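You operate a simulated robot arm through the tools that you are given. There is no shell and no other tool.

You run a simulated robot arm. Do the job below in one go: nothing can be reset, and whatever is moved stays where it is left.

TASK
Turn the white buckle to the carousel's opening and stand it on the KIT mat.
Fine: free the catch to turn, lock it again before you reach in. Set down upright: what you pick out.

Only the result counts: the job must be done as asked and must still hold three seconds after the hand-in. Knocking over, shifting, dropping, spilling or breaking anything else fails it.

THE ROBOT
A 7-joint arm with a two-finger parallel gripper, fixed in place. Base frame: the origin is at the foot of the arm, x ahead of it, y to its left, z up; the work surface is at about z = 0. Readings come in mm, rad, newtons and seconds.
With the tool pointing down near the work surface it reaches from about 220 to 580 mm from the base axis. Its first joint turns from -1.152 to 1.152 rad. Payload 2.5 kg.
Tool frame: the origin (TCP) lies between the finger pads and is the grasp point; the fingertips stand 23 mm ahead of it; z points along the fingers, y is the line along which they close. The gripper opens to 94 mm. The fingers are 38 mm wide and 10 mm thick; the gripper's body (54 by 96 mm) begins 39 mm behind the TCP.
Orientation is that of the tool frame in the base frame, as a unit quaternion [x, y, z, w]. With the fingers straight down and closing along the base's y, the tool's x points along the base's -x, its y along +y and its z along -z.

THE INTERFACE
- The arm moves only by the tool move_arm. Its argument "moves" is a list of rows, each a list of 2 entries, a list of its own where there are three numbers: the shift along the tool's x, y, z in mm, then the turn, a rotation vector about the tool's x, y, z in rad. In form: [[[x, y, z], [wx, wy, wz]], ...]. A call has 1 to 20 rows; each row is the pose to reach, as a shift and turn from the pose commanded when the call began, along the tool's axes at that moment. "hand" is the opening, from 0 (shut) to 1 (fully open), set as the call begins (left out, the last holds). Rows are played at 5 a second. More than 50 mm and 0.15 rad between two rows, or a gripper value outside its range, and nothing of the call is played. Where a pose cannot be reached the arm comes as near as it can. A force on the tool above 40 N (or 10 N above the force at the start of the call, whichever is more), or a blocked arm, ends the call early, and 0.2 s more pass. The fingers move at their own pace (about 108 mm/s each) and stop on an object; they squeeze with about 26 N. The grip force told is the motor's: it shows also when the fingers shut on nothing. Time passes only in rows, and 0.2 s behind the last, so rows that repeat a pose let the fingers close. The reply holds the time, the measured pose of the TCP, the force on the tool along the base axes, the opening and the grip force, in the units named above and with some noise, with the torque about the TCP (base axes, N m) and any sound that the robot's microphone picked up, and new pictures: "views" is both (left out), scene, wrist or none.
- Cameras (640 x 400 px; columns grow to the right, rows downward): "scene" is fixed at [121.4, -401.4, 558]; the picture's right is [0.85, -0.53, 0.00], its down [-0.23, -0.37, -0.90] and it looks along [0.48, 0.76, -0.44] (base axes); focal length 229 px, centre (320, 200). "wrist" rides on the gripper at [86, 16, -74] in the tool frame; the picture's right is [-0.18, 0.98, 0.00], its down [-0.58, -0.11, -0.81] and it looks along [-0.79, -0.15, 0.59] (tool axes); focal length 243 px, centre (320, 200). There is no depth. A picture from a camera that has moved, and an enlarged one, comes with that camera's place and axes in the base frame and with its lens.
- enlarge(camera, box): a new picture of the part [left, top, right, bottom] of that camera's present view, enlarged. It takes no simulated time.
- finish_job(): hands the job in; it is judged then, once.

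Nothing tells you positions but the pictures and the camera data. Unless the task says otherwise, let go and move clear before handing in.

The tools are called by a JSON object that holds its "name" and its "arguments". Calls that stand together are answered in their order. move_arm: Moves the arm, as the interface text tells. Its arguments: {"type":"object","properties":{"moves":{"type":"array"},"hand":{"type":"number"},"views":{"type":"string","enum":["both","scene","wrist","none"]}},"required":["moves"]} The other tools are called the same way: enlarge (camera, box) takes an enlarged picture of a part of a camera's view; finish_job () hands the job in.

At the start:

```text
clock: 0.0
tcp_pos: [401.0, -0.0, 446.9]
tcp_rot: [0.0, 1.0, 0.001, 0.0]
contact_force: [0.2, -0.3, 0.7]
moment: [0.01, -0.02, 0.0]
gripper_width: 94.0
finger_force: 0.2
```

scene: 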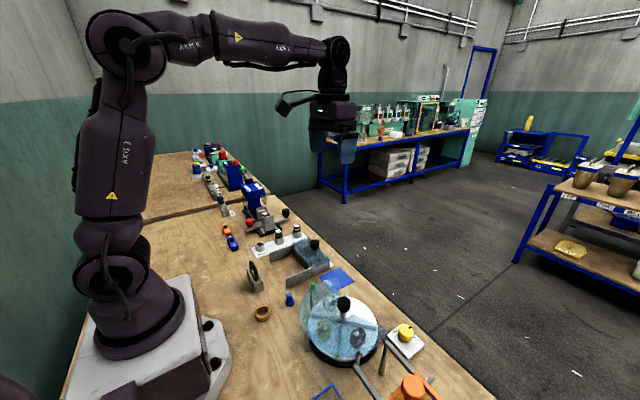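
wrist: 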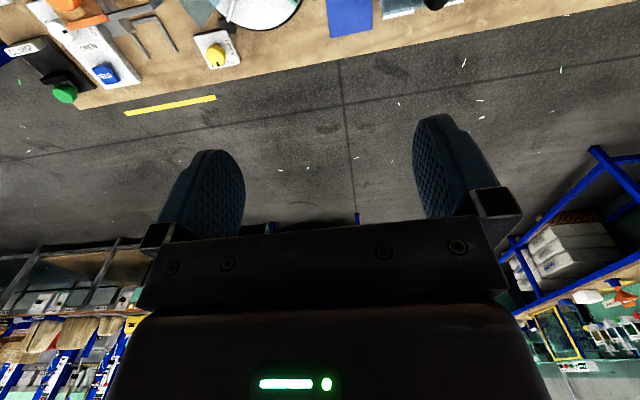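

I see a carousel with a clear cover and a black knob near the middle of the bench, with a yellow-knobbed block beside it. I'll look at it enlarged first.

{"name": "enlarge", "arguments": {"camera": "scene", "box": [280, 260, 440, 400]}}

{"name": "enlarge", "arguments": {"camera": "scene", "box": [200, 180, 360, 300]}}

{"name": "enlarge", "arguments": {"camera": "wrist", "box": [0, 0, 480, 120]}}

```text
2.86 times, centred on (360, 330) of scene
camera zoom: at [121.4, -401.4, 558.0], right [0.85, -0.53, 0.0], down [-0.23, -0.37, -0.9], along [0.48, 0.76, -0.44], focal length 653 px, centre (206, -171)
```

zoom: 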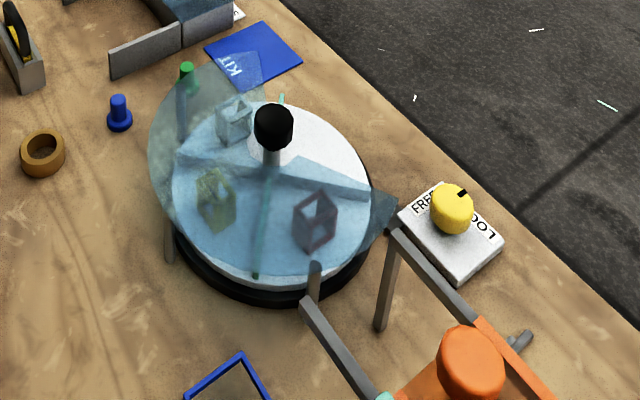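

```text
3.33 times, centred on (280, 240) of scene
camera zoom: at [121.4, -401.4, 558.0], right [0.85, -0.53, 0.0], down [-0.23, -0.37, -0.9], along [0.48, 0.76, -0.44], focal length 762 px, centre (453, 67)
```

zoom: 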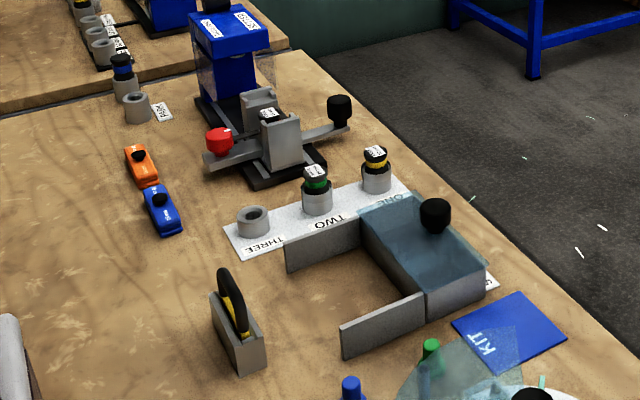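

```text
1.33 times, centred on (240, 60) of wrist
camera zoom: at [314.5, 16.0, 519.9], right [0.18, 0.98, 0.0], down [0.58, -0.11, 0.81], along [0.79, -0.15, -0.59], focal length 324 px, centre (427, 387)
```

zoom: 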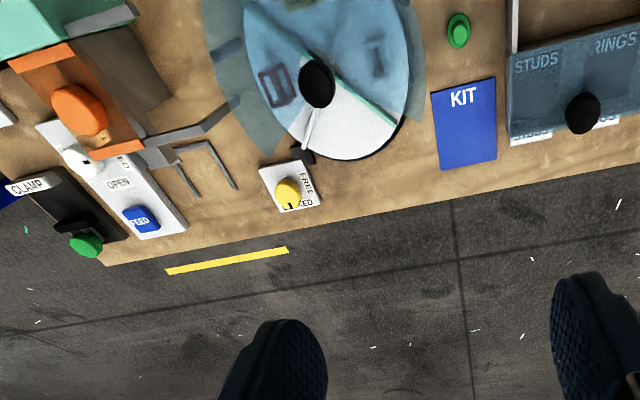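

The carousel sits around (373, -110) with its knob about 90 mm high. The catch (FREE/LOCKED, yellow knob) is beside it, and the KIT mat is just left of it. I'll tilt the wrist camera down over the carousel for a better look.

{"name": "move_arm", "arguments": {"moves": [[[12, -10, 15], [0, 0.14, 0]], [[24, -20, 30], [0, 0.28, 0]], [[36, -30, 45], [0, 0.42, 0]], [[48, -40, 60], [0, 0.56, 0]], [[60, -50, 75], [0, 0.7, 0]], [[70, -60, 90], [0, 0.84, 0]], [[70, -60, 90], [0, 0.84, 0]]]}}

```text
clock: 1.6
tcp_pos: [331.5, -60.3, 354.0]
tcp_rot: [0.0, 0.913, 0.0, -0.409]
contact_force: [-0.7, 0.3, 0.1]
moment: [0.02, 0.0, 0.0]
gripper_width: 93.6
finger_force: 0.2
camera wrist: at [328.6, -43.9, 468.8], right [0.12, 0.98, -0.14], down [0.99, -0.11, 0.1], along [0.09, -0.15, -0.99], focal length 243 px, centre (320, 200)
```

scene: 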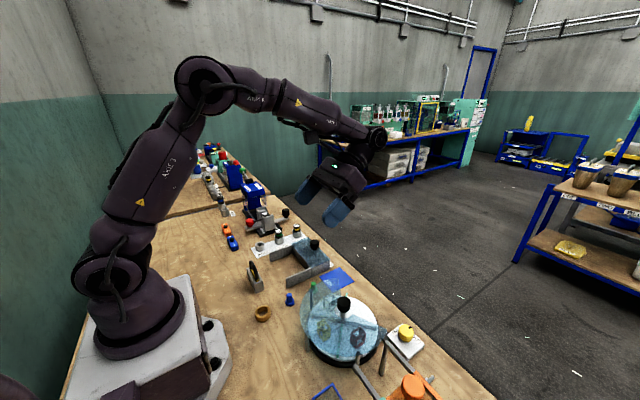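
wrist: 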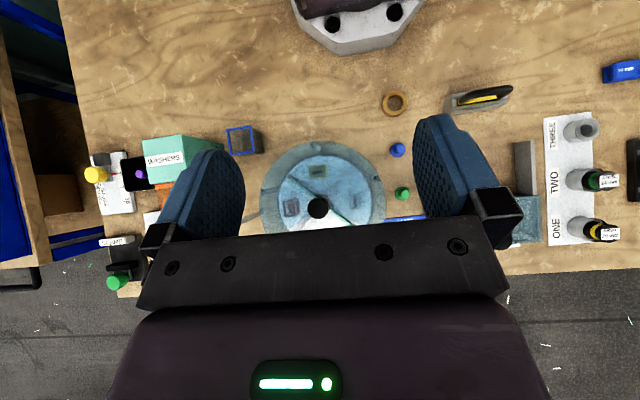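

The camera now looks straight down, but the gripper hides the carousel's outer half. I'll shift the arm outward 130 mm to uncover it.

{"name": "move_arm", "arguments": {"moves": [[[-29, 0, -32], [0, 0, 0]], [[-58, 0, -64], [0, 0, 0]], [[-87, 0, -97], [0, 0, 0]], [[-87, 0, -97], [0, 0, 0]]], "views": "wrist"}}

{"name": "enlarge", "arguments": {"camera": "wrist", "box": [220, 40, 480, 200]}}

```text
clock: 2.6
tcp_pos: [349.8, -69.8, 343.1]
tcp_rot: [0.001, 0.914, 0.002, -0.406]
contact_force: [-0.6, -0.1, 0.3]
moment: [0.0, 0.04, 0.04]
gripper_width: 93.8
finger_force: 0.0
out of reach, approached as far as the arm can: row 1, 2, 3, 4
camera wrist: at [346.7, -52.6, 458.4], right [0.12, 0.98, -0.14], down [0.99, -0.11, 0.11], along [0.09, -0.15, -0.98], focal length 243 px, centre (320, 200)
```

wrist: 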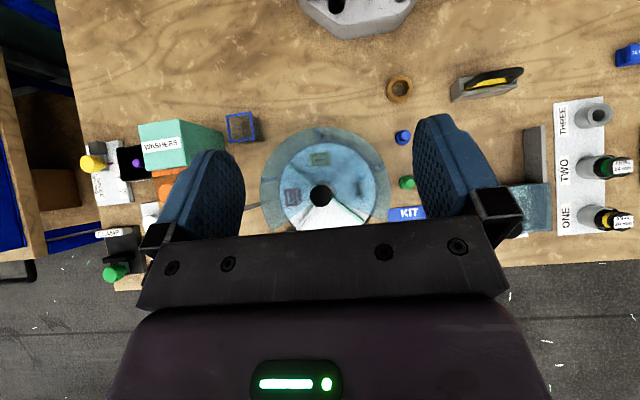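

```text
2.46 times, centred on (350, 120) of wrist
camera zoom: at [346.7, -52.6, 458.4], right [0.12, 0.98, -0.14], down [0.99, -0.11, 0.11], along [0.09, -0.15, -0.98], focal length 597 px, centre (246, 397)
```

zoom: 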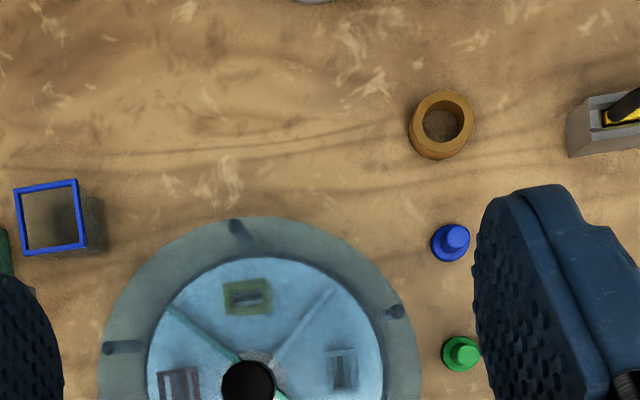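

The tilt limits the reach, so I'll reduce the tilt in place and see where the pose ends up.

{"name": "move_arm", "arguments": {"moves": [[[0, 0, 0], [0, -0.14, 0]], [[0, 0, 0], [0, -0.28, 0]], [[0, 0, 0], [0, -0.42, 0]], [[0, 0, 0], [0, -0.42, 0]]], "views": "wrist"}}

```text
clock: 3.6
tcp_pos: [352.3, -70.3, 344.5]
tcp_rot: [0.0, 0.978, -0.001, -0.207]
contact_force: [0.5, 0.3, 0.1]
moment: [0.0, 0.02, -0.02]
gripper_width: 94.0
finger_force: 0.2
camera wrist: at [302.3, -53.0, 447.7], right [0.17, 0.98, -0.07], down [0.86, -0.11, 0.5], along [0.48, -0.15, -0.86], focal length 243 px, centre (320, 200)
```

wrist: 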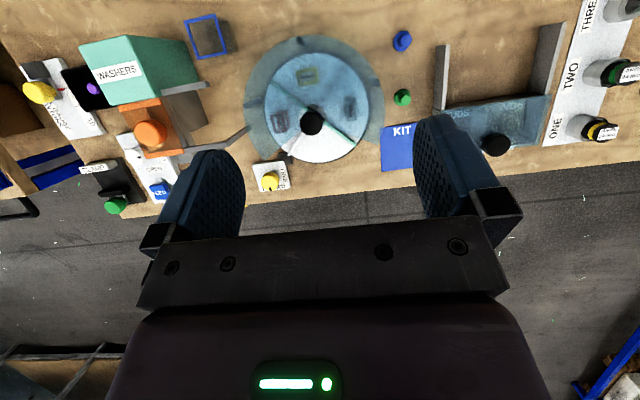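

That view shows everything I need: the carousel, the catch block and the KIT mat. Enlarging it now.

{"name": "enlarge", "arguments": {"camera": "wrist", "box": [230, 20, 400, 130]}}

{"name": "enlarge", "arguments": {"camera": "wrist", "box": [230, 100, 430, 220]}}

{"name": "enlarge", "arguments": {"camera": "scene", "box": [300, 280, 400, 370]}}

{"name": "enlarge", "arguments": {"camera": "scene", "box": [370, 310, 440, 370]}}

```text
3.64 times, centred on (315, 75) of wrist
camera zoom: at [302.3, -53.0, 447.7], right [0.17, 0.98, -0.07], down [0.86, -0.11, 0.5], along [0.48, -0.15, -0.86], focal length 882 px, centre (338, 654)
```

zoom: 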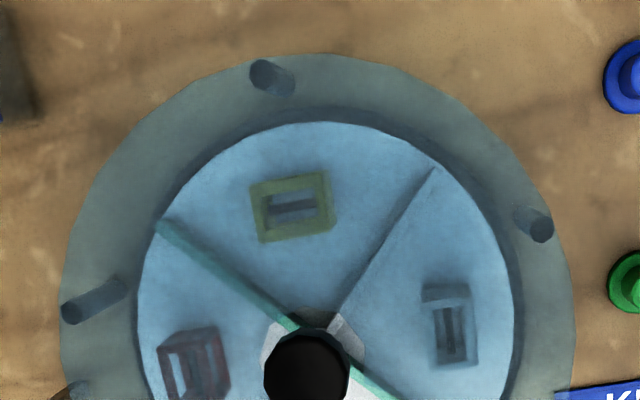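

```text
3.20 times, centred on (330, 160) of wrist
camera zoom: at [302.3, -53.0, 447.7], right [0.17, 0.98, -0.07], down [0.86, -0.11, 0.5], along [0.48, -0.15, -0.86], focal length 776 px, centre (288, 328)
```

zoom: 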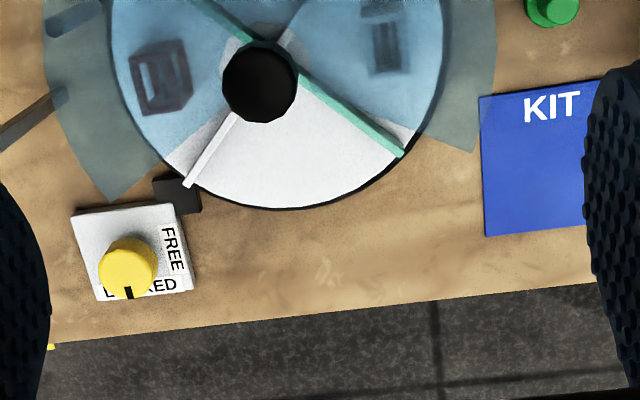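

```text
4.44 times, centred on (350, 325) of scene
camera zoom: at [121.4, -401.4, 558.0], right [0.85, -0.53, 0.0], down [-0.23, -0.37, -0.9], along [0.48, 0.76, -0.44], focal length 1016 px, centre (187, -356)
```

zoom: 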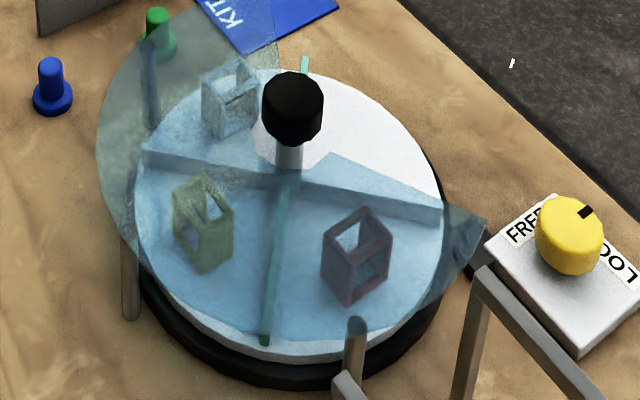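

```text
6.67 times, centred on (405, 340) of scene
camera zoom: at [121.4, -401.4, 558.0], right [0.85, -0.53, 0.0], down [-0.23, -0.37, -0.9], along [0.48, 0.76, -0.44], focal length 1525 px, centre (-247, -733)
```

zoom: 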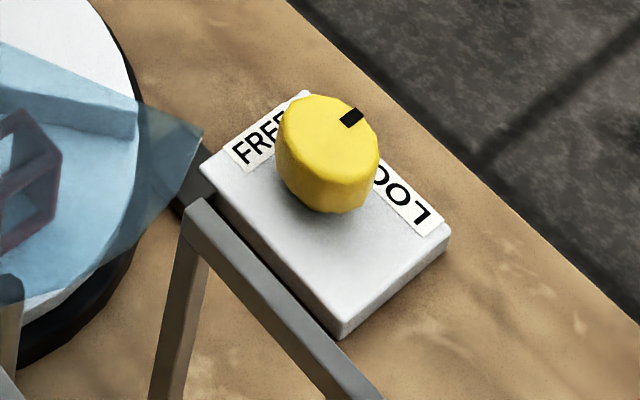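

The carousel has three occupied pockets: red (-y side), olive-yellow (toward the base) and white (+y side). The opening faces +x, and the catch's pointer is at LOCKED. I'll go closer with the tool upright to refine positions and heights.

{"name": "move_arm", "arguments": {"moves": [[[2, -12.5, 40], [0, -0.104, 0]], [[4, -25, 80], [0, -0.208, 0]], [[6, -37.5, 120], [0, -0.312, 0]], [[7.5, -50, 161], [0, -0.417, 0]], [[7.5, -50, 161], [0, -0.417, 0]]]}}

{"name": "enlarge", "arguments": {"camera": "wrist", "box": [240, 50, 420, 240]}}

{"name": "enlarge", "arguments": {"camera": "wrist", "box": [240, 150, 340, 230]}}

```text
clock: 4.8
tcp_pos: [282.2, -121.1, 200.9]
tcp_rot: [0.0, 1.0, 0.0, -0.001]
contact_force: [-0.2, -0.2, -0.3]
moment: [0.0, 0.01, 0.02]
gripper_width: 94.0
finger_force: 0.1
camera wrist: at [195.1, -104.2, 275.3], right [0.18, 0.98, 0.0], down [0.58, -0.11, 0.8], along [0.79, -0.15, -0.59], focal length 243 px, centre (320, 200)
```

scene: 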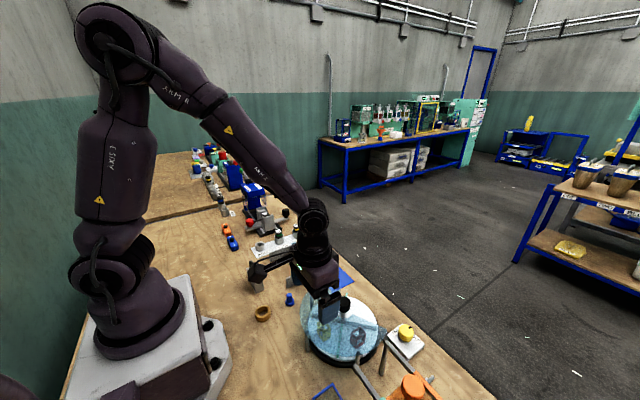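
wrist: 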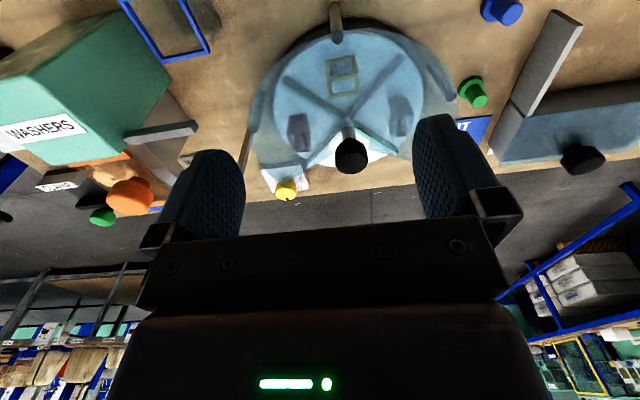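

```text
2.11 times, centred on (330, 145) of wrist
camera zoom: at [195.1, -104.2, 275.3], right [0.18, 0.98, 0.0], down [0.58, -0.11, 0.8], along [0.79, -0.15, -0.59], focal length 511 px, centre (299, 316)
```

zoom: 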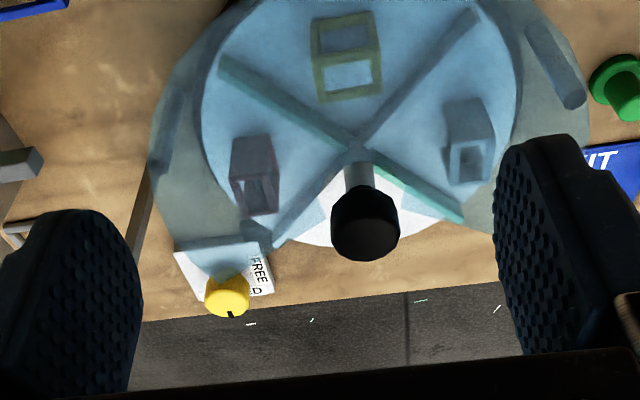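

```text
5.00 times, centred on (290, 190) of wrist
camera zoom: at [195.1, -104.2, 275.3], right [0.18, 0.98, 0.0], down [0.58, -0.11, 0.8], along [0.79, -0.15, -0.59], focal length 1213 px, centre (470, 250)
```

zoom: 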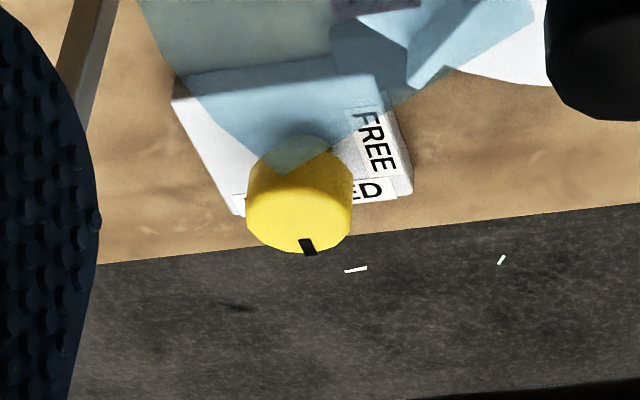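

Carousel knob: about (372, -106), top near z 97. Cover near z 70, with an opening of ±60° around +x. Catch knob: about (478, -211), top near z 46. There are rails on the far side of the catch, so I'll check that region from above before going near.

{"name": "move_arm", "arguments": {"moves": [[[0, 0, -45], [0, 0, 0]], [[-20, -35, -80], [0, 0, 0]], [[-40, -75, -100], [0, 0, 0]], [[-60, -110, -100], [0, 0, 0]], [[-78, -139, -100], [0, 0, 0]], [[-78, -139, -100], [0, 0, 0]]], "views": "wrist"}}

{"name": "enlarge", "arguments": {"camera": "wrist", "box": [180, 0, 440, 170]}}

```text
refused: row 2 steps farther than a row can; nothing moved
```

```text
2.35 times, centred on (310, 85) of wrist
camera zoom: at [195.1, -104.2, 275.3], right [0.18, 0.98, 0.0], down [0.58, -0.11, 0.8], along [0.79, -0.15, -0.59], focal length 571 px, centre (344, 471)
```

zoom: 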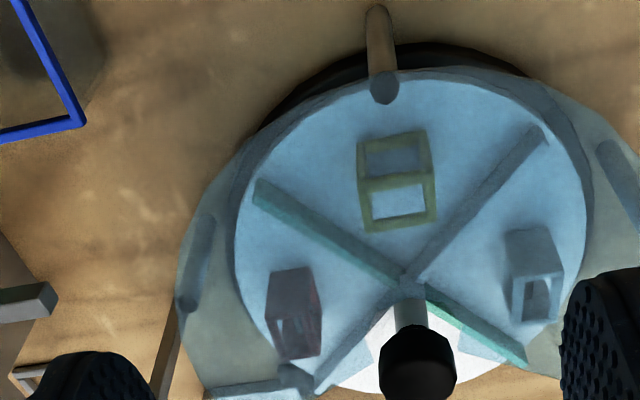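

One row was too long, so nothing moved. I'll send the same path with smaller steps.

{"name": "move_arm", "arguments": {"moves": [[[0, 0, -45], [0, 0, 0]], [[-15, -20, -80], [0, 0, 0]], [[-32, -58, -100], [0, 0, 0]], [[-52, -98, -100], [0, 0, 0]], [[-78, -139, -100], [0, 0, 0]], [[-78, -139, -100], [0, 0, 0]]], "views": "wrist"}}

{"name": "enlarge", "arguments": {"camera": "wrist", "box": [180, 0, 440, 170]}}

```text
clock: 6.2
tcp_pos: [358.1, -259.9, 299.0]
tcp_rot: [0.0, 1.0, 0.001, -0.002]
contact_force: [0.5, -0.3, -0.5]
moment: [0.0, -0.02, 0.03]
gripper_width: 93.8
finger_force: 0.1
camera wrist: at [272.2, -242.9, 373.8], right [0.18, 0.98, 0.0], down [0.58, -0.11, 0.8], along [0.79, -0.15, -0.59], focal length 243 px, centre (320, 200)
```

wrist: 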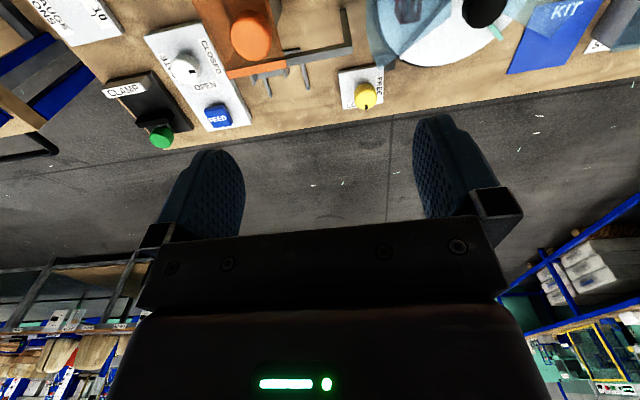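

```text
2.35 times, centred on (310, 85) of wrist
camera zoom: at [272.2, -242.9, 373.8], right [0.18, 0.98, 0.0], down [0.58, -0.11, 0.8], along [0.79, -0.15, -0.59], focal length 571 px, centre (344, 471)
```

zoom: 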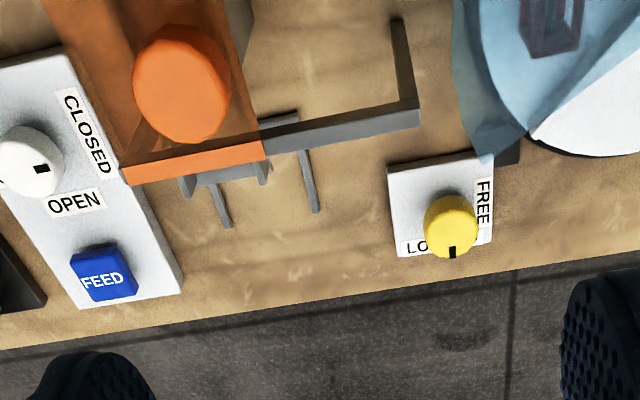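

The rails end near (380, -232) at about 112 mm high, clear of the catch at roughly (477, -212). Next I'll hover over the catch with the tool yawed -0.5 rad, so the 90° turn stays in comfortable wrist range.

{"name": "move_arm", "arguments": {"hand": 0.62, "moves": [[[-38, 16, 20], [0, 0, 0.1]], [[-78, 32, 40], [0, 0, 0.2]], [[-119, 48, 60], [0, 0, 0.3]], [[-119, 48, 100], [0, 0, 0.4]], [[-119, 48, 140], [0, 0, 0.5]], [[-119, 48, 169], [0, 0, 0.5]], [[-119, 48, 169], [0, 0, 0.5]]]}}

{"name": "enlarge", "arguments": {"camera": "wrist", "box": [240, 40, 400, 200]}}

{"name": "enlarge", "arguments": {"camera": "scene", "box": [340, 270, 460, 370]}}

```text
clock: 7.8
tcp_pos: [477.8, -210.9, 131.1]
tcp_rot: [0.247, 0.969, -0.001, -0.001]
contact_force: [-0.1, -0.4, -0.2]
moment: [0.0, 0.04, 0.0]
gripper_width: 58.2
finger_force: 0.0
camera wrist: at [408.9, -155.2, 205.3], right [0.63, 0.77, 0.0], down [0.46, -0.37, 0.81], along [0.62, -0.51, -0.59], focal length 243 px, centre (320, 200)
```

scene: 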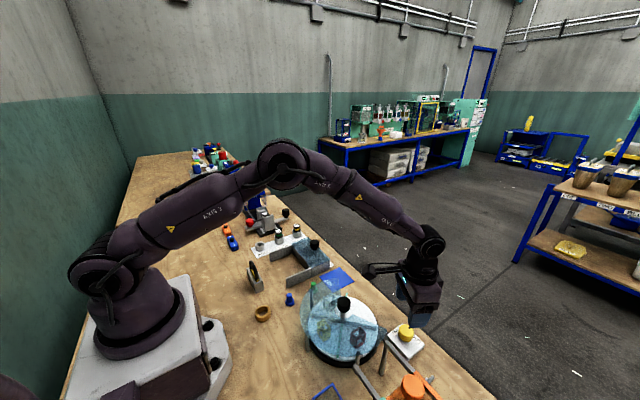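
wrist: 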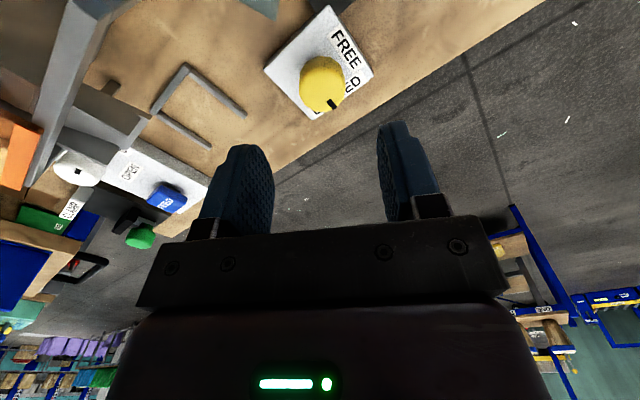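

```text
2.50 times, centred on (320, 120) of wrist
camera zoom: at [408.9, -155.2, 205.3], right [0.63, 0.77, 0.0], down [0.46, -0.37, 0.81], along [0.62, -0.51, -0.59], focal length 606 px, centre (320, 400)
```

zoom: 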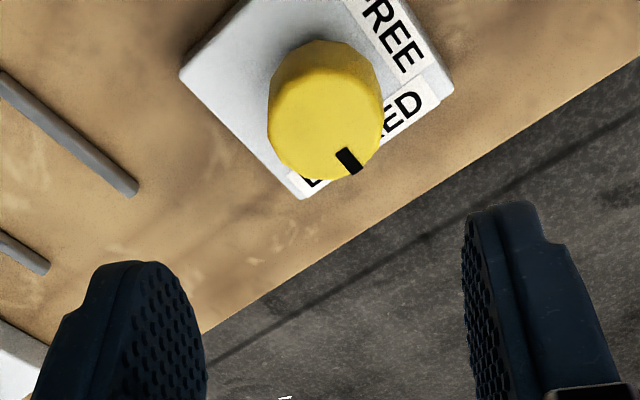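

```text
4.00 times, centred on (400, 320) of scene
camera zoom: at [121.4, -401.4, 558.0], right [0.85, -0.53, 0.0], down [-0.23, -0.37, -0.9], along [0.48, 0.76, -0.44], focal length 915 px, centre (0, -280)
```

zoom: 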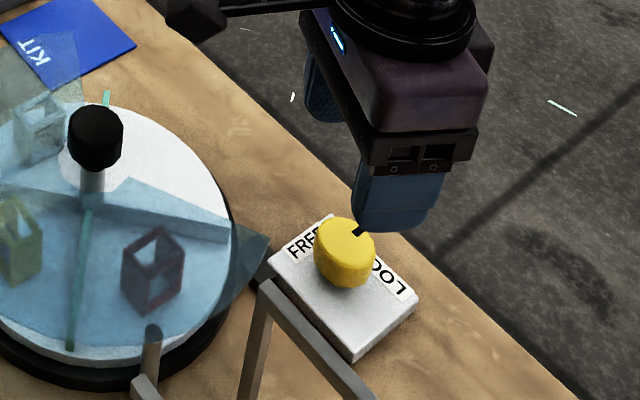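

The catch knob measures about (478.5, -212), top near z 45, and the TCP is directly over it. I'll descend to z≈50 and then grip.

{"name": "move_arm", "arguments": {"moves": [[[0, 0, 30], [0, 0, 0]], [[0, 0, 60], [0, 0, 0]], [[0, 0, 81], [0, 0, 0]], [[0, 0, 81], [0, 0, 0]]]}}

{"name": "enlarge", "arguments": {"camera": "wrist", "box": [220, 80, 440, 230]}}

{"name": "enlarge", "arguments": {"camera": "scene", "box": [340, 270, 460, 370]}}

```text
clock: 8.8
tcp_pos: [477.2, -211.4, 47.6]
tcp_rot: [0.247, 0.969, -0.001, -0.002]
contact_force: [0.4, 0.0, 0.2]
moment: [-0.01, -0.01, 0.0]
gripper_width: 58.3
finger_force: 0.1
camera wrist: at [408.5, -154.8, 123.3], right [0.63, 0.77, 0.0], down [0.46, -0.37, 0.81], along [0.62, -0.51, -0.59], focal length 243 px, centre (320, 200)
```

scene: 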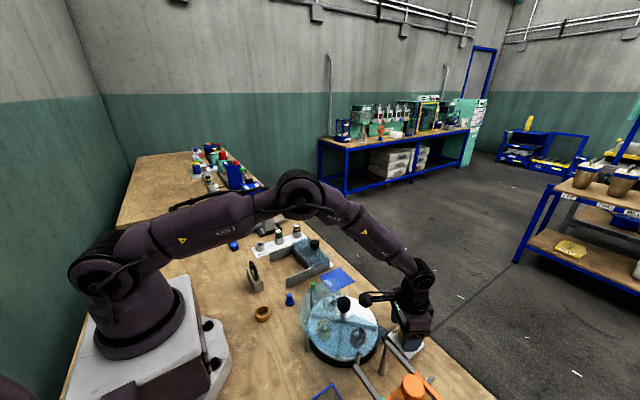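
wrist: 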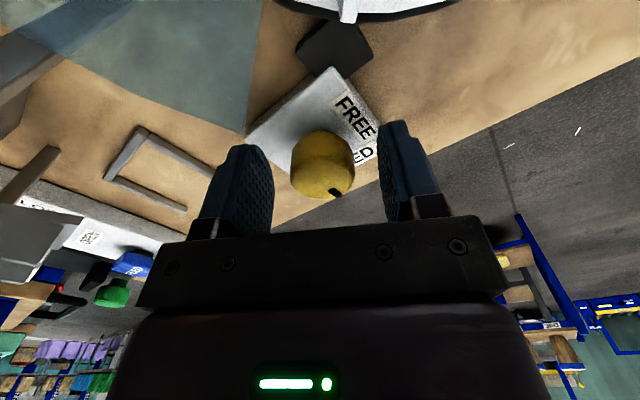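

```text
2.67 times, centred on (330, 155) of wrist
camera zoom: at [408.5, -154.8, 123.3], right [0.63, 0.77, 0.0], down [0.46, -0.37, 0.81], along [0.62, -0.51, -0.59], focal length 647 px, centre (293, 320)
```

zoom: 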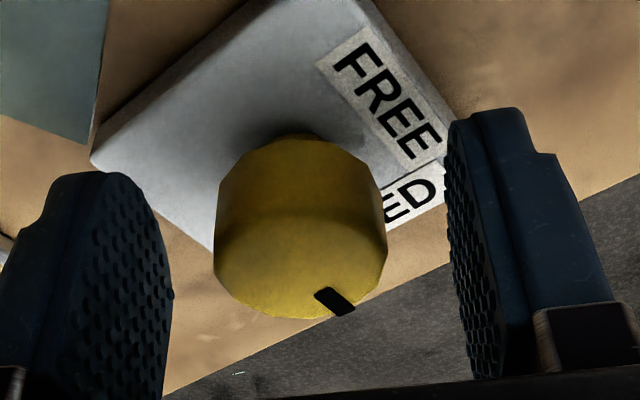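

```text
4.00 times, centred on (400, 320) of scene
camera zoom: at [121.4, -401.4, 558.0], right [0.85, -0.53, 0.0], down [-0.23, -0.37, -0.9], along [0.48, 0.76, -0.44], focal length 915 px, centre (0, -280)
```

zoom: 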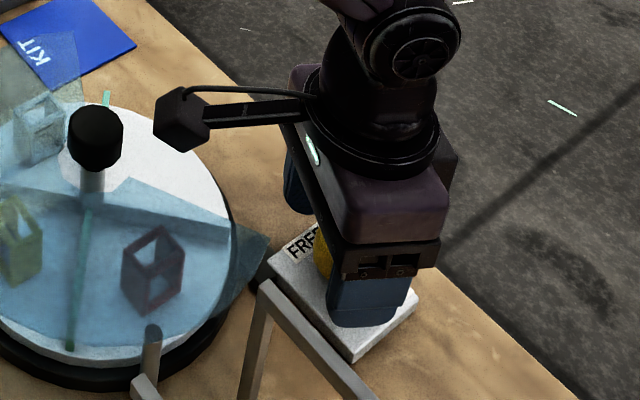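

The knob sits between the fingers, but turning from this yaw would sweep the wrist camera into the rail. I'll raise, yaw a further -1.3 rad so the sweep stays on the free side, and narrow the opening a little.

{"name": "move_arm", "arguments": {"moves": [[[0, 0, -30], [0, 0, 0]], [[0, 0, -60], [0, 0, 0]], [[0, 0, -70], [0, 0, 0.13]], [[0, 0, -70], [0, 0, 0.26]], [[0, 0, -70], [0, 0, 0.39]], [[0, 0, -70], [0, 0, 0.52]], [[0, 0, -70], [0, 0, 0.65]], [[0, 0, -70], [0, 0, 0.78]], [[0, 0, -70], [0, 0, 0.91]], [[0, 0, -70], [0, 0, 1.04]], [[0, 0, -70], [0, 0, 1.17]], [[0, 0, -70], [0, 0, 1.3]], [[0, 0, -70], [0, 0, 1.3]]]}}

{"name": "enlarge", "arguments": {"camera": "wrist", "box": [220, 40, 440, 200]}}

```text
clock: 11.6
tcp_pos: [476.6, -210.9, 118.1]
tcp_rot: [0.784, 0.621, -0.001, 0.0]
contact_force: [0.3, 0.1, -0.4]
moment: [-0.04, 0.0, 0.0]
gripper_width: 58.4
finger_force: 0.1
camera wrist: at [511.7, -130.9, 193.4], right [0.91, -0.41, 0.0], down [-0.24, -0.54, 0.81], along [-0.33, -0.74, -0.59], focal length 243 px, centre (320, 200)
```

scene: 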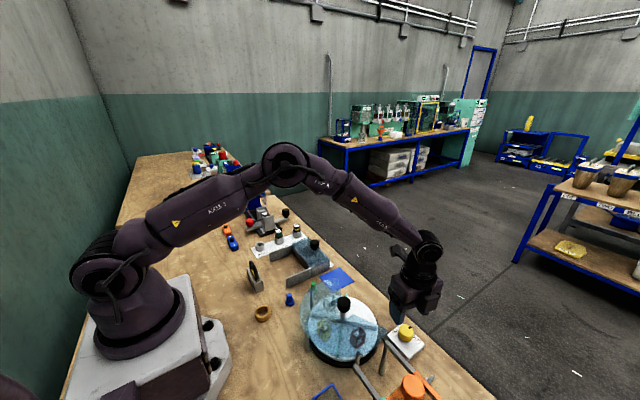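
wrist: 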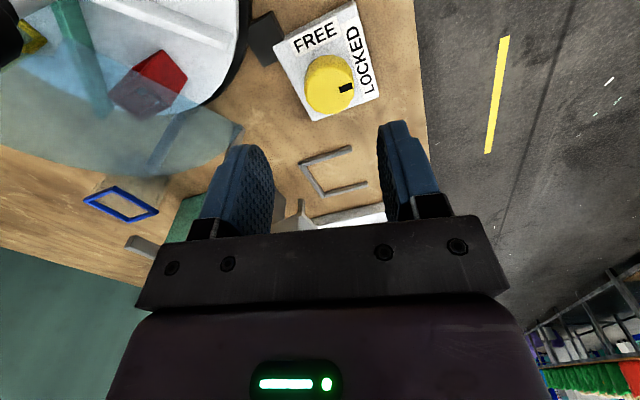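

```text
2.50 times, centred on (330, 120) of wrist
camera zoom: at [511.7, -130.9, 193.4], right [0.91, -0.41, 0.0], down [-0.24, -0.54, 0.81], along [-0.33, -0.74, -0.59], focal length 606 px, centre (295, 400)
```

zoom: 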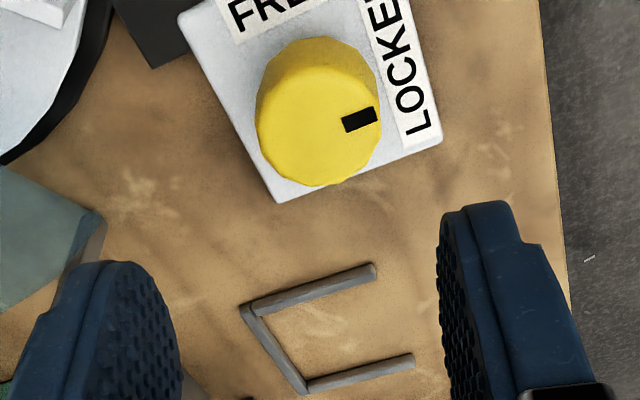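

From this side the knob appears about 4 mm further out, so I take it at (481, -213). I'll correct for that while descending.

{"name": "move_arm", "arguments": {"hand": 0.57, "moves": [[[-1, 4.4, 25], [0, 0, 0]], [[-1, 4.4, 50], [0, 0, 0]], [[-1, 4.4, 70], [0, 0, 0]], [[-1, 4.4, 70], [0, 0, 0]]]}}

{"name": "enlarge", "arguments": {"camera": "wrist", "box": [220, 80, 440, 230]}}

```text
clock: 12.6
tcp_pos: [481.8, -212.3, 48.7]
tcp_rot: [0.784, 0.621, -0.001, -0.001]
contact_force: [-0.1, 0.5, -0.4]
moment: [0.0, 0.01, 0.04]
gripper_width: 53.5
finger_force: 0.1
camera wrist: at [515.5, -132.7, 123.6], right [0.92, -0.4, 0.0], down [-0.24, -0.54, 0.81], along [-0.33, -0.74, -0.59], focal length 243 px, centre (320, 200)
```

scene: 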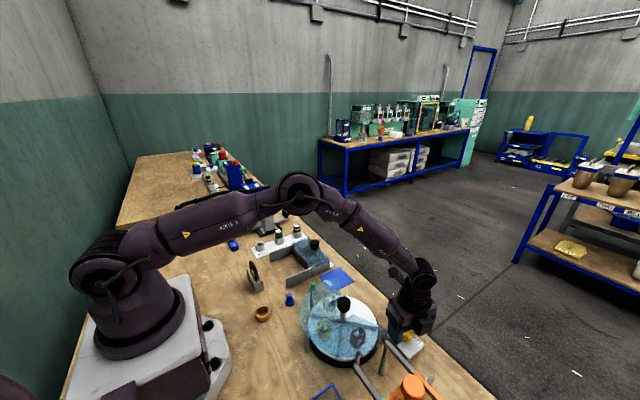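
wrist: 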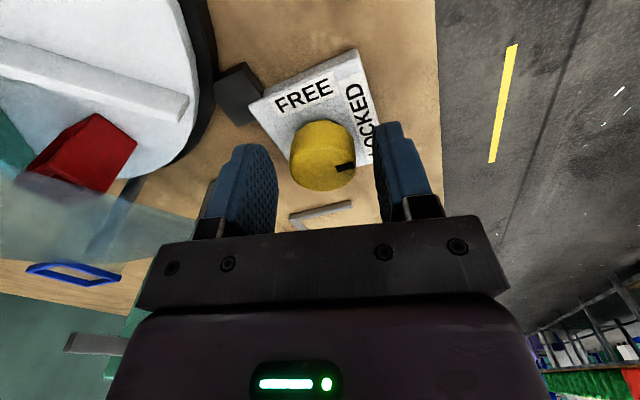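

```text
2.67 times, centred on (330, 155) of wrist
camera zoom: at [515.5, -132.7, 123.6], right [0.92, -0.4, 0.0], down [-0.24, -0.54, 0.81], along [-0.33, -0.74, -0.59], focal length 647 px, centre (293, 320)
```

zoom: 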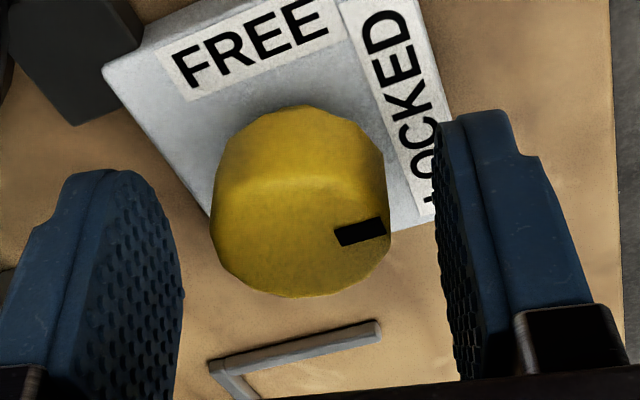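

The knob is well centred. Closing the fingers on it now.

{"name": "move_arm", "arguments": {"hand": 0.0, "moves": [[[0, 0, 0], [0, 0, 0]], [[0, 0, 0], [0, 0, 0]], [[0, 0, 0], [0, 0, 0]]], "views": "none"}}

```text
clock: 13.4
tcp_pos: [480.6, -213.0, 49.6]
tcp_rot: [0.784, 0.621, 0.0, 0.002]
contact_force: [26.2, -7.3, -15.2]
moment: [0.37, 0.15, 0.01]
gripper_width: 32.8
finger_force: 44.9
```

Gripped at 32.8 mm, but there is a sideways load of about 27 N from being off centre. I'll shift slightly to relax it before turning.

{"name": "move_arm", "arguments": {"moves": [[[0, 1, 0], [0, 0, 0]], [[0, 1, 0], [0, 0, 0]]], "views": "none"}}

```text
clock: 14.0
tcp_pos: [480.9, -212.8, 48.3]
tcp_rot: [0.783, 0.622, -0.001, -0.001]
contact_force: [11.4, 2.5, -3.7]
moment: [-1.26, -0.29, 0.03]
gripper_width: 32.6
finger_force: 45.4
```

The load is down to about 12 N. Now I'll turn the catch toward FREE, counter-clockwise from above.

{"name": "move_arm", "arguments": {"moves": [[[0, 0, 0], [0, 0, -0.1]], [[0, 0, 0], [0, 0, -0.2]], [[0, 0, 0], [0, 0, -0.3]], [[0, 0, 0], [0, 0, -0.4]]], "views": "wrist"}}

```text
clock: 15.0
tcp_pos: [482.0, -212.6, 49.7]
tcp_rot: [0.644, 0.765, -0.001, -0.002]
contact_force: [10.7, 7.4, -7.8]
moment: [-0.95, -0.62, 0.0]
gripper_width: 32.6
finger_force: 45.1
camera wrist: at [482.9, -125.4, 124.4], right [1.0, -0.01, 0.0], down [0.0, -0.59, 0.81], along [-0.01, -0.81, -0.59], focal length 243 px, centre (320, 200)
```

wrist: 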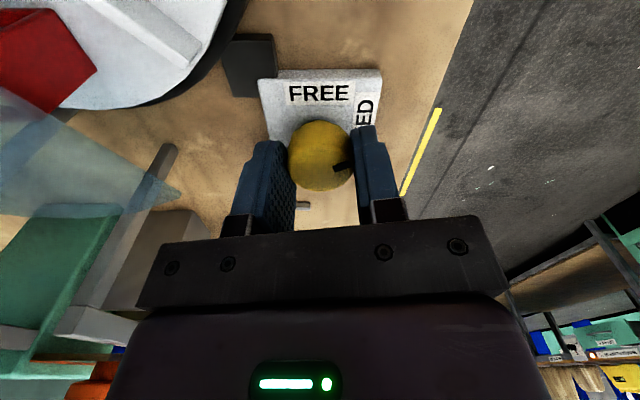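

The knob turns with the fingers. I'll continue to the full quarter turn.

{"name": "move_arm", "arguments": {"moves": [[[0, 0, 0], [0, 0, -0.13]], [[0, 0, 0], [0, 0, -0.26]], [[0, 0, 0], [0, 0, -0.39]], [[0, 0, 0], [0, 0, -0.52]], [[0, 0, 0], [0, 0, -0.65]], [[0, 0, 0], [0, 0, -0.78]], [[0, 0, 0], [0, 0, -0.91]], [[0, 0, 0], [0, 0, -1.04]], [[0, 0, 0], [0, 0, -1.17]], [[0, 0, 0], [0, 0, -1.17]]], "views": "both"}}

{"name": "enlarge", "arguments": {"camera": "wrist", "box": [220, 80, 440, 230]}}

```text
clock: 17.2
tcp_pos: [481.9, -212.5, 49.6]
tcp_rot: [0.115, 0.993, 0.0, -0.001]
contact_force: [9.1, 12.5, -3.3]
moment: [0.12, -0.55, -0.94]
gripper_width: 32.6
finger_force: 44.9
camera wrist: at [400.8, -177.8, 124.5], right [0.4, 0.91, 0.0], down [0.54, -0.24, 0.8], along [0.74, -0.32, -0.59], focal length 243 px, centre (320, 200)
```

scene: 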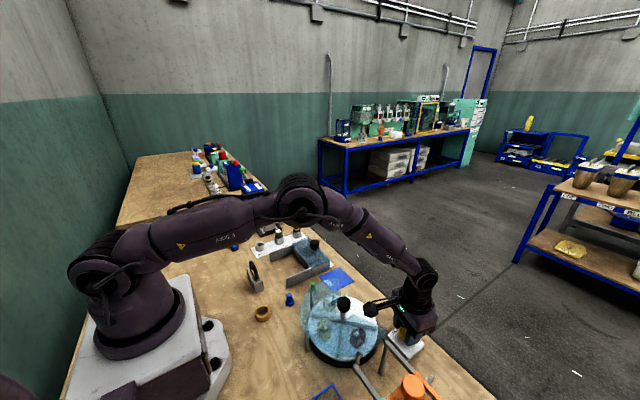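
wrist: 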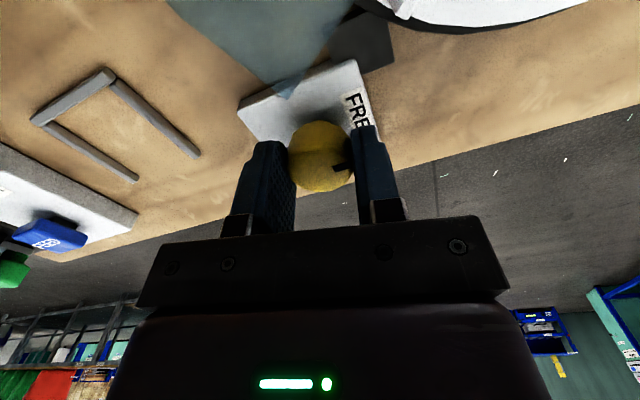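

```text
2.67 times, centred on (330, 155) of wrist
camera zoom: at [400.8, -177.8, 124.5], right [0.4, 0.91, 0.0], down [0.54, -0.24, 0.8], along [0.74, -0.32, -0.59], focal length 647 px, centre (293, 320)
```

zoom: 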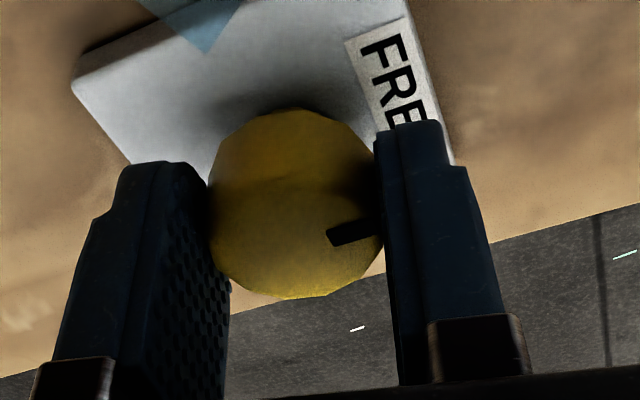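

The knob has turned the full quarter. Releasing and lifting to check that it stays at FREE.

{"name": "move_arm", "arguments": {"hand": 0.57, "moves": [[[0, 0, 0], [0, 0, 0]], [[0, 0, 0], [0, 0, 0]], [[0, 0, -30], [0, 0, 0]], [[0, 0, -60], [0, 0, 0]], [[0, 0, -100], [0, 0, 0]], [[0, 0, -100], [0, 0, 0]]]}}

{"name": "enlarge", "arguments": {"camera": "wrist", "box": [220, 20, 420, 170]}}

{"name": "enlarge", "arguments": {"camera": "scene", "box": [300, 280, 440, 370]}}

```text
clock: 18.6
tcp_pos: [479.8, -216.2, 150.8]
tcp_rot: [0.115, 0.993, 0.001, -0.002]
contact_force: [0.0, 0.4, -0.3]
moment: [-0.03, -0.03, 0.01]
gripper_width: 53.4
finger_force: 0.0
camera wrist: at [400.1, -179.2, 226.2], right [0.4, 0.91, 0.0], down [0.54, -0.24, 0.8], along [0.74, -0.33, -0.59], focal length 243 px, centre (320, 200)
```

scene: 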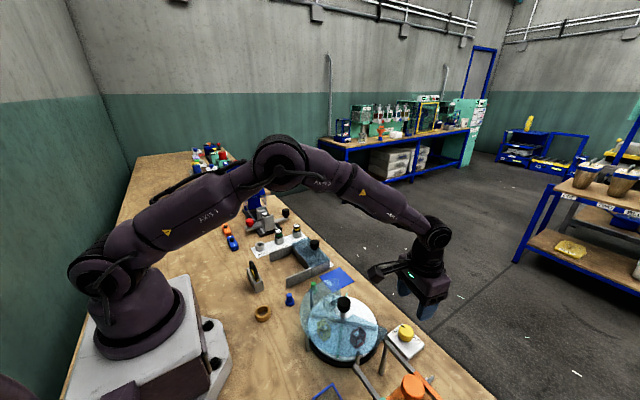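
wrist: 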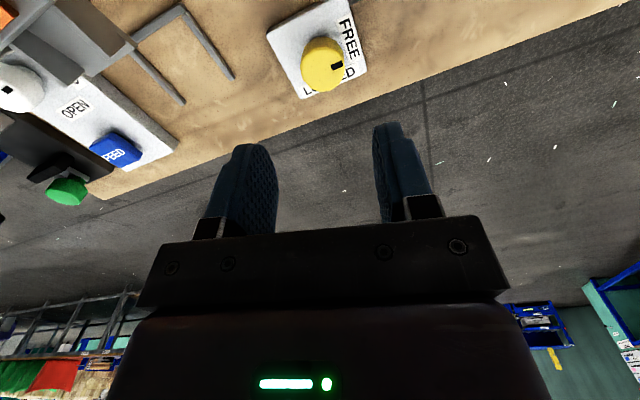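

```text
2.67 times, centred on (320, 95) of wrist
camera zoom: at [400.1, -179.2, 226.2], right [0.4, 0.91, 0.0], down [0.54, -0.24, 0.8], along [0.74, -0.33, -0.59], focal length 647 px, centre (320, 480)
```

zoom: 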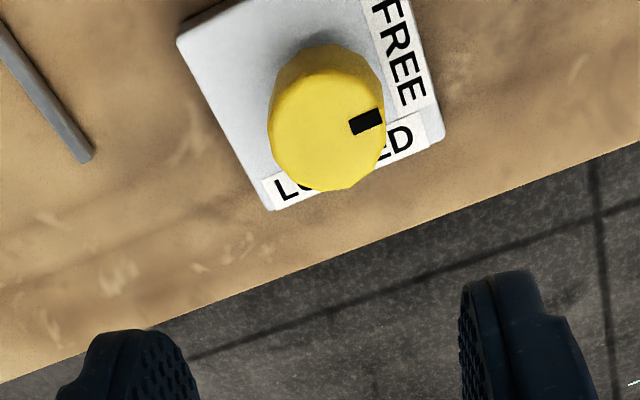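

```text
4.44 times, centred on (370, 325) of scene
camera zoom: at [121.4, -401.4, 558.0], right [0.85, -0.53, 0.0], down [-0.23, -0.37, -0.9], along [0.48, 0.76, -0.44], focal length 1016 px, centre (98, -356)
```

zoom: 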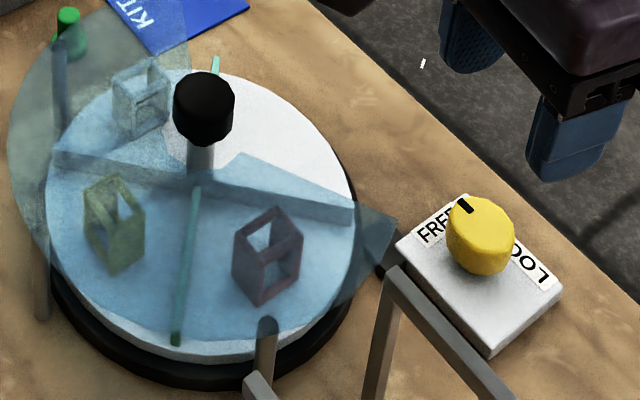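

The pointer now faces FREE. Next I'll go above the carousel's black knob, yawed so it can be turned 90° clockwise, which brings white (+y) to the opening (+x).

{"name": "move_arm", "arguments": {"hand": 0.7, "moves": [[[0, 0, -30], [0, 0, -0.1]], [[24, 16, -45], [0, 0, -0.22]], [[52, 33, -45], [0, 0, -0.35]], [[80, 50, -45], [0, 0, -0.48]], [[105, 67, -40], [0, 0, -0.62]], [[129.6, 82.9, -30], [0, 0, -0.74]], [[129.6, 82.9, -20], [0, 0, -0.83]], [[129.6, 82.9, -20], [0, 0, -0.83]]]}}

{"name": "enlarge", "arguments": {"camera": "wrist", "box": [220, 20, 420, 170]}}

{"name": "enlarge", "arguments": {"camera": "scene", "box": [300, 250, 440, 370]}}

```text
clock: 20.4
tcp_pos: [376.2, -103.8, 169.2]
tcp_rot: [-0.297, 0.955, 0.001, -0.001]
contact_force: [-0.9, -0.7, 0.0]
moment: [0.0, 0.0, 0.01]
gripper_width: 65.9
finger_force: 0.0
camera wrist: at [295.2, -139.6, 243.9], right [-0.4, 0.91, 0.0], down [0.54, 0.24, 0.8], along [0.74, 0.33, -0.59], focal length 243 px, centre (320, 200)
```

scene: 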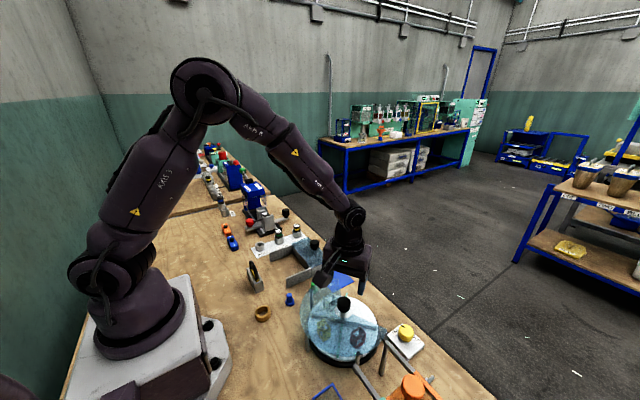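
wrist: 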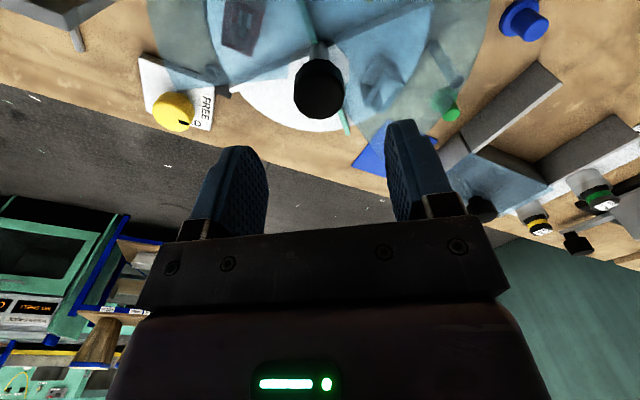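

```text
2.67 times, centred on (320, 95) of wrist
camera zoom: at [295.2, -139.6, 243.9], right [-0.4, 0.91, 0.0], down [0.54, 0.24, 0.8], along [0.74, 0.33, -0.59], focal length 647 px, centre (320, 480)
```

zoom: 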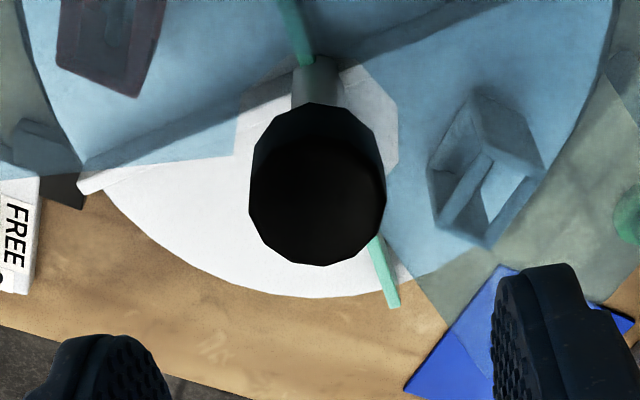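

```text
3.33 times, centred on (370, 310) of scene
camera zoom: at [121.4, -401.4, 558.0], right [0.85, -0.53, 0.0], down [-0.23, -0.37, -0.9], along [0.48, 0.76, -0.44], focal length 762 px, centre (153, -167)
```

zoom: 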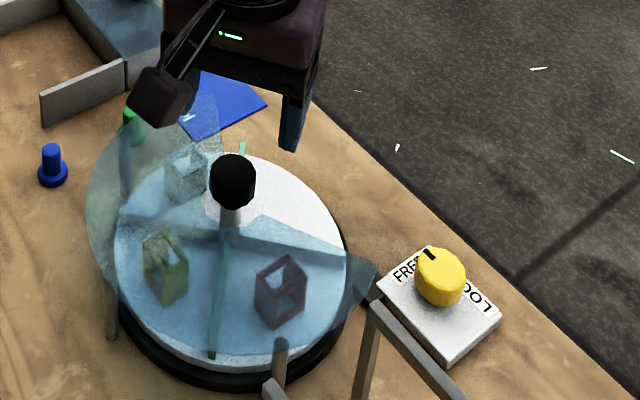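

The TCP is already above the black knob, and the bolt has drawn back. I'll descend partway and check heights before gripping.

{"name": "move_arm", "arguments": {"moves": [[[0, 0, 25], [0, 0, 0]], [[0, 0, 50], [0, 0, 0]], [[0, 0, 61], [0, 0, 0]], [[0, 0, 61], [0, 0, 0]]]}}

{"name": "enlarge", "arguments": {"camera": "wrist", "box": [220, 60, 440, 230]}}

{"name": "enlarge", "arguments": {"camera": "scene", "box": [300, 260, 400, 350]}}

```text
clock: 21.4
tcp_pos: [374.2, -103.4, 108.8]
tcp_rot: [-0.296, 0.955, 0.001, -0.002]
contact_force: [0.6, -0.4, 0.0]
moment: [0.0, 0.03, -0.02]
gripper_width: 65.6
finger_force: 0.1
camera wrist: at [293.8, -138.9, 184.0], right [-0.4, 0.92, 0.0], down [0.54, 0.24, 0.8], along [0.74, 0.32, -0.59], focal length 243 px, centre (320, 200)
```

scene: 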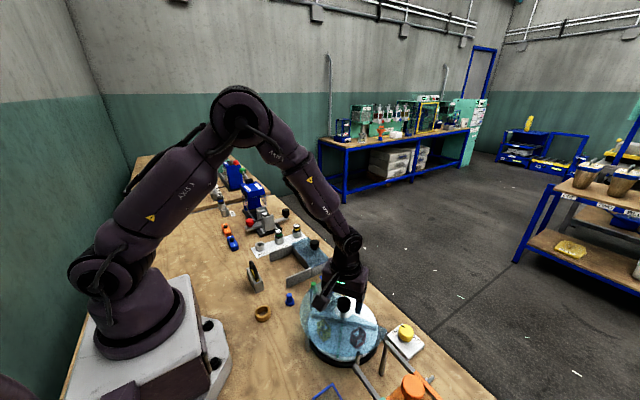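
wrist: 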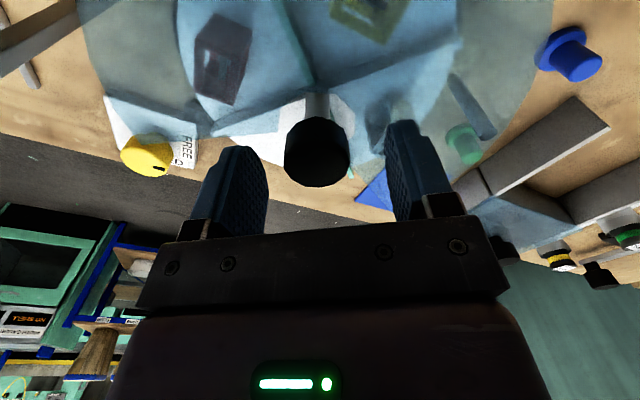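

```text
2.35 times, centred on (330, 145) of wrist
camera zoom: at [293.8, -138.9, 184.0], right [-0.4, 0.92, 0.0], down [0.54, 0.24, 0.8], along [0.74, 0.32, -0.59], focal length 571 px, centre (296, 329)
```

zoom: 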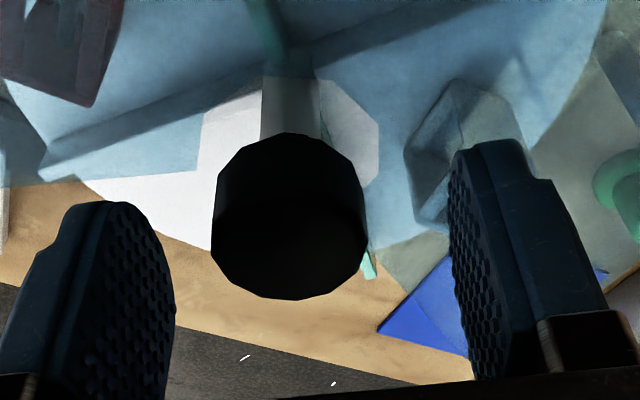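

```text
4.44 times, centred on (350, 305) of scene
camera zoom: at [121.4, -401.4, 558.0], right [0.85, -0.53, 0.0], down [-0.23, -0.37, -0.9], along [0.48, 0.76, -0.44], focal length 1016 px, centre (187, -267)
```

zoom: 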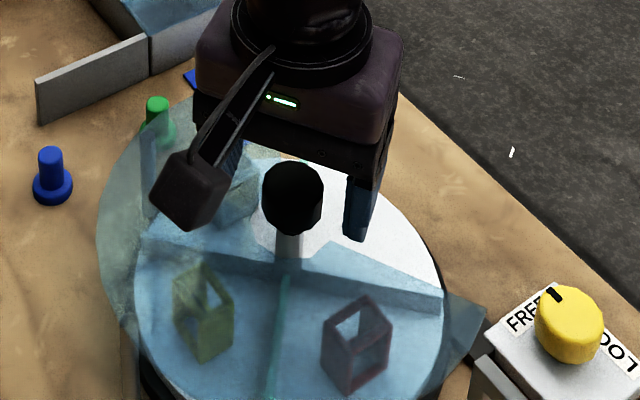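

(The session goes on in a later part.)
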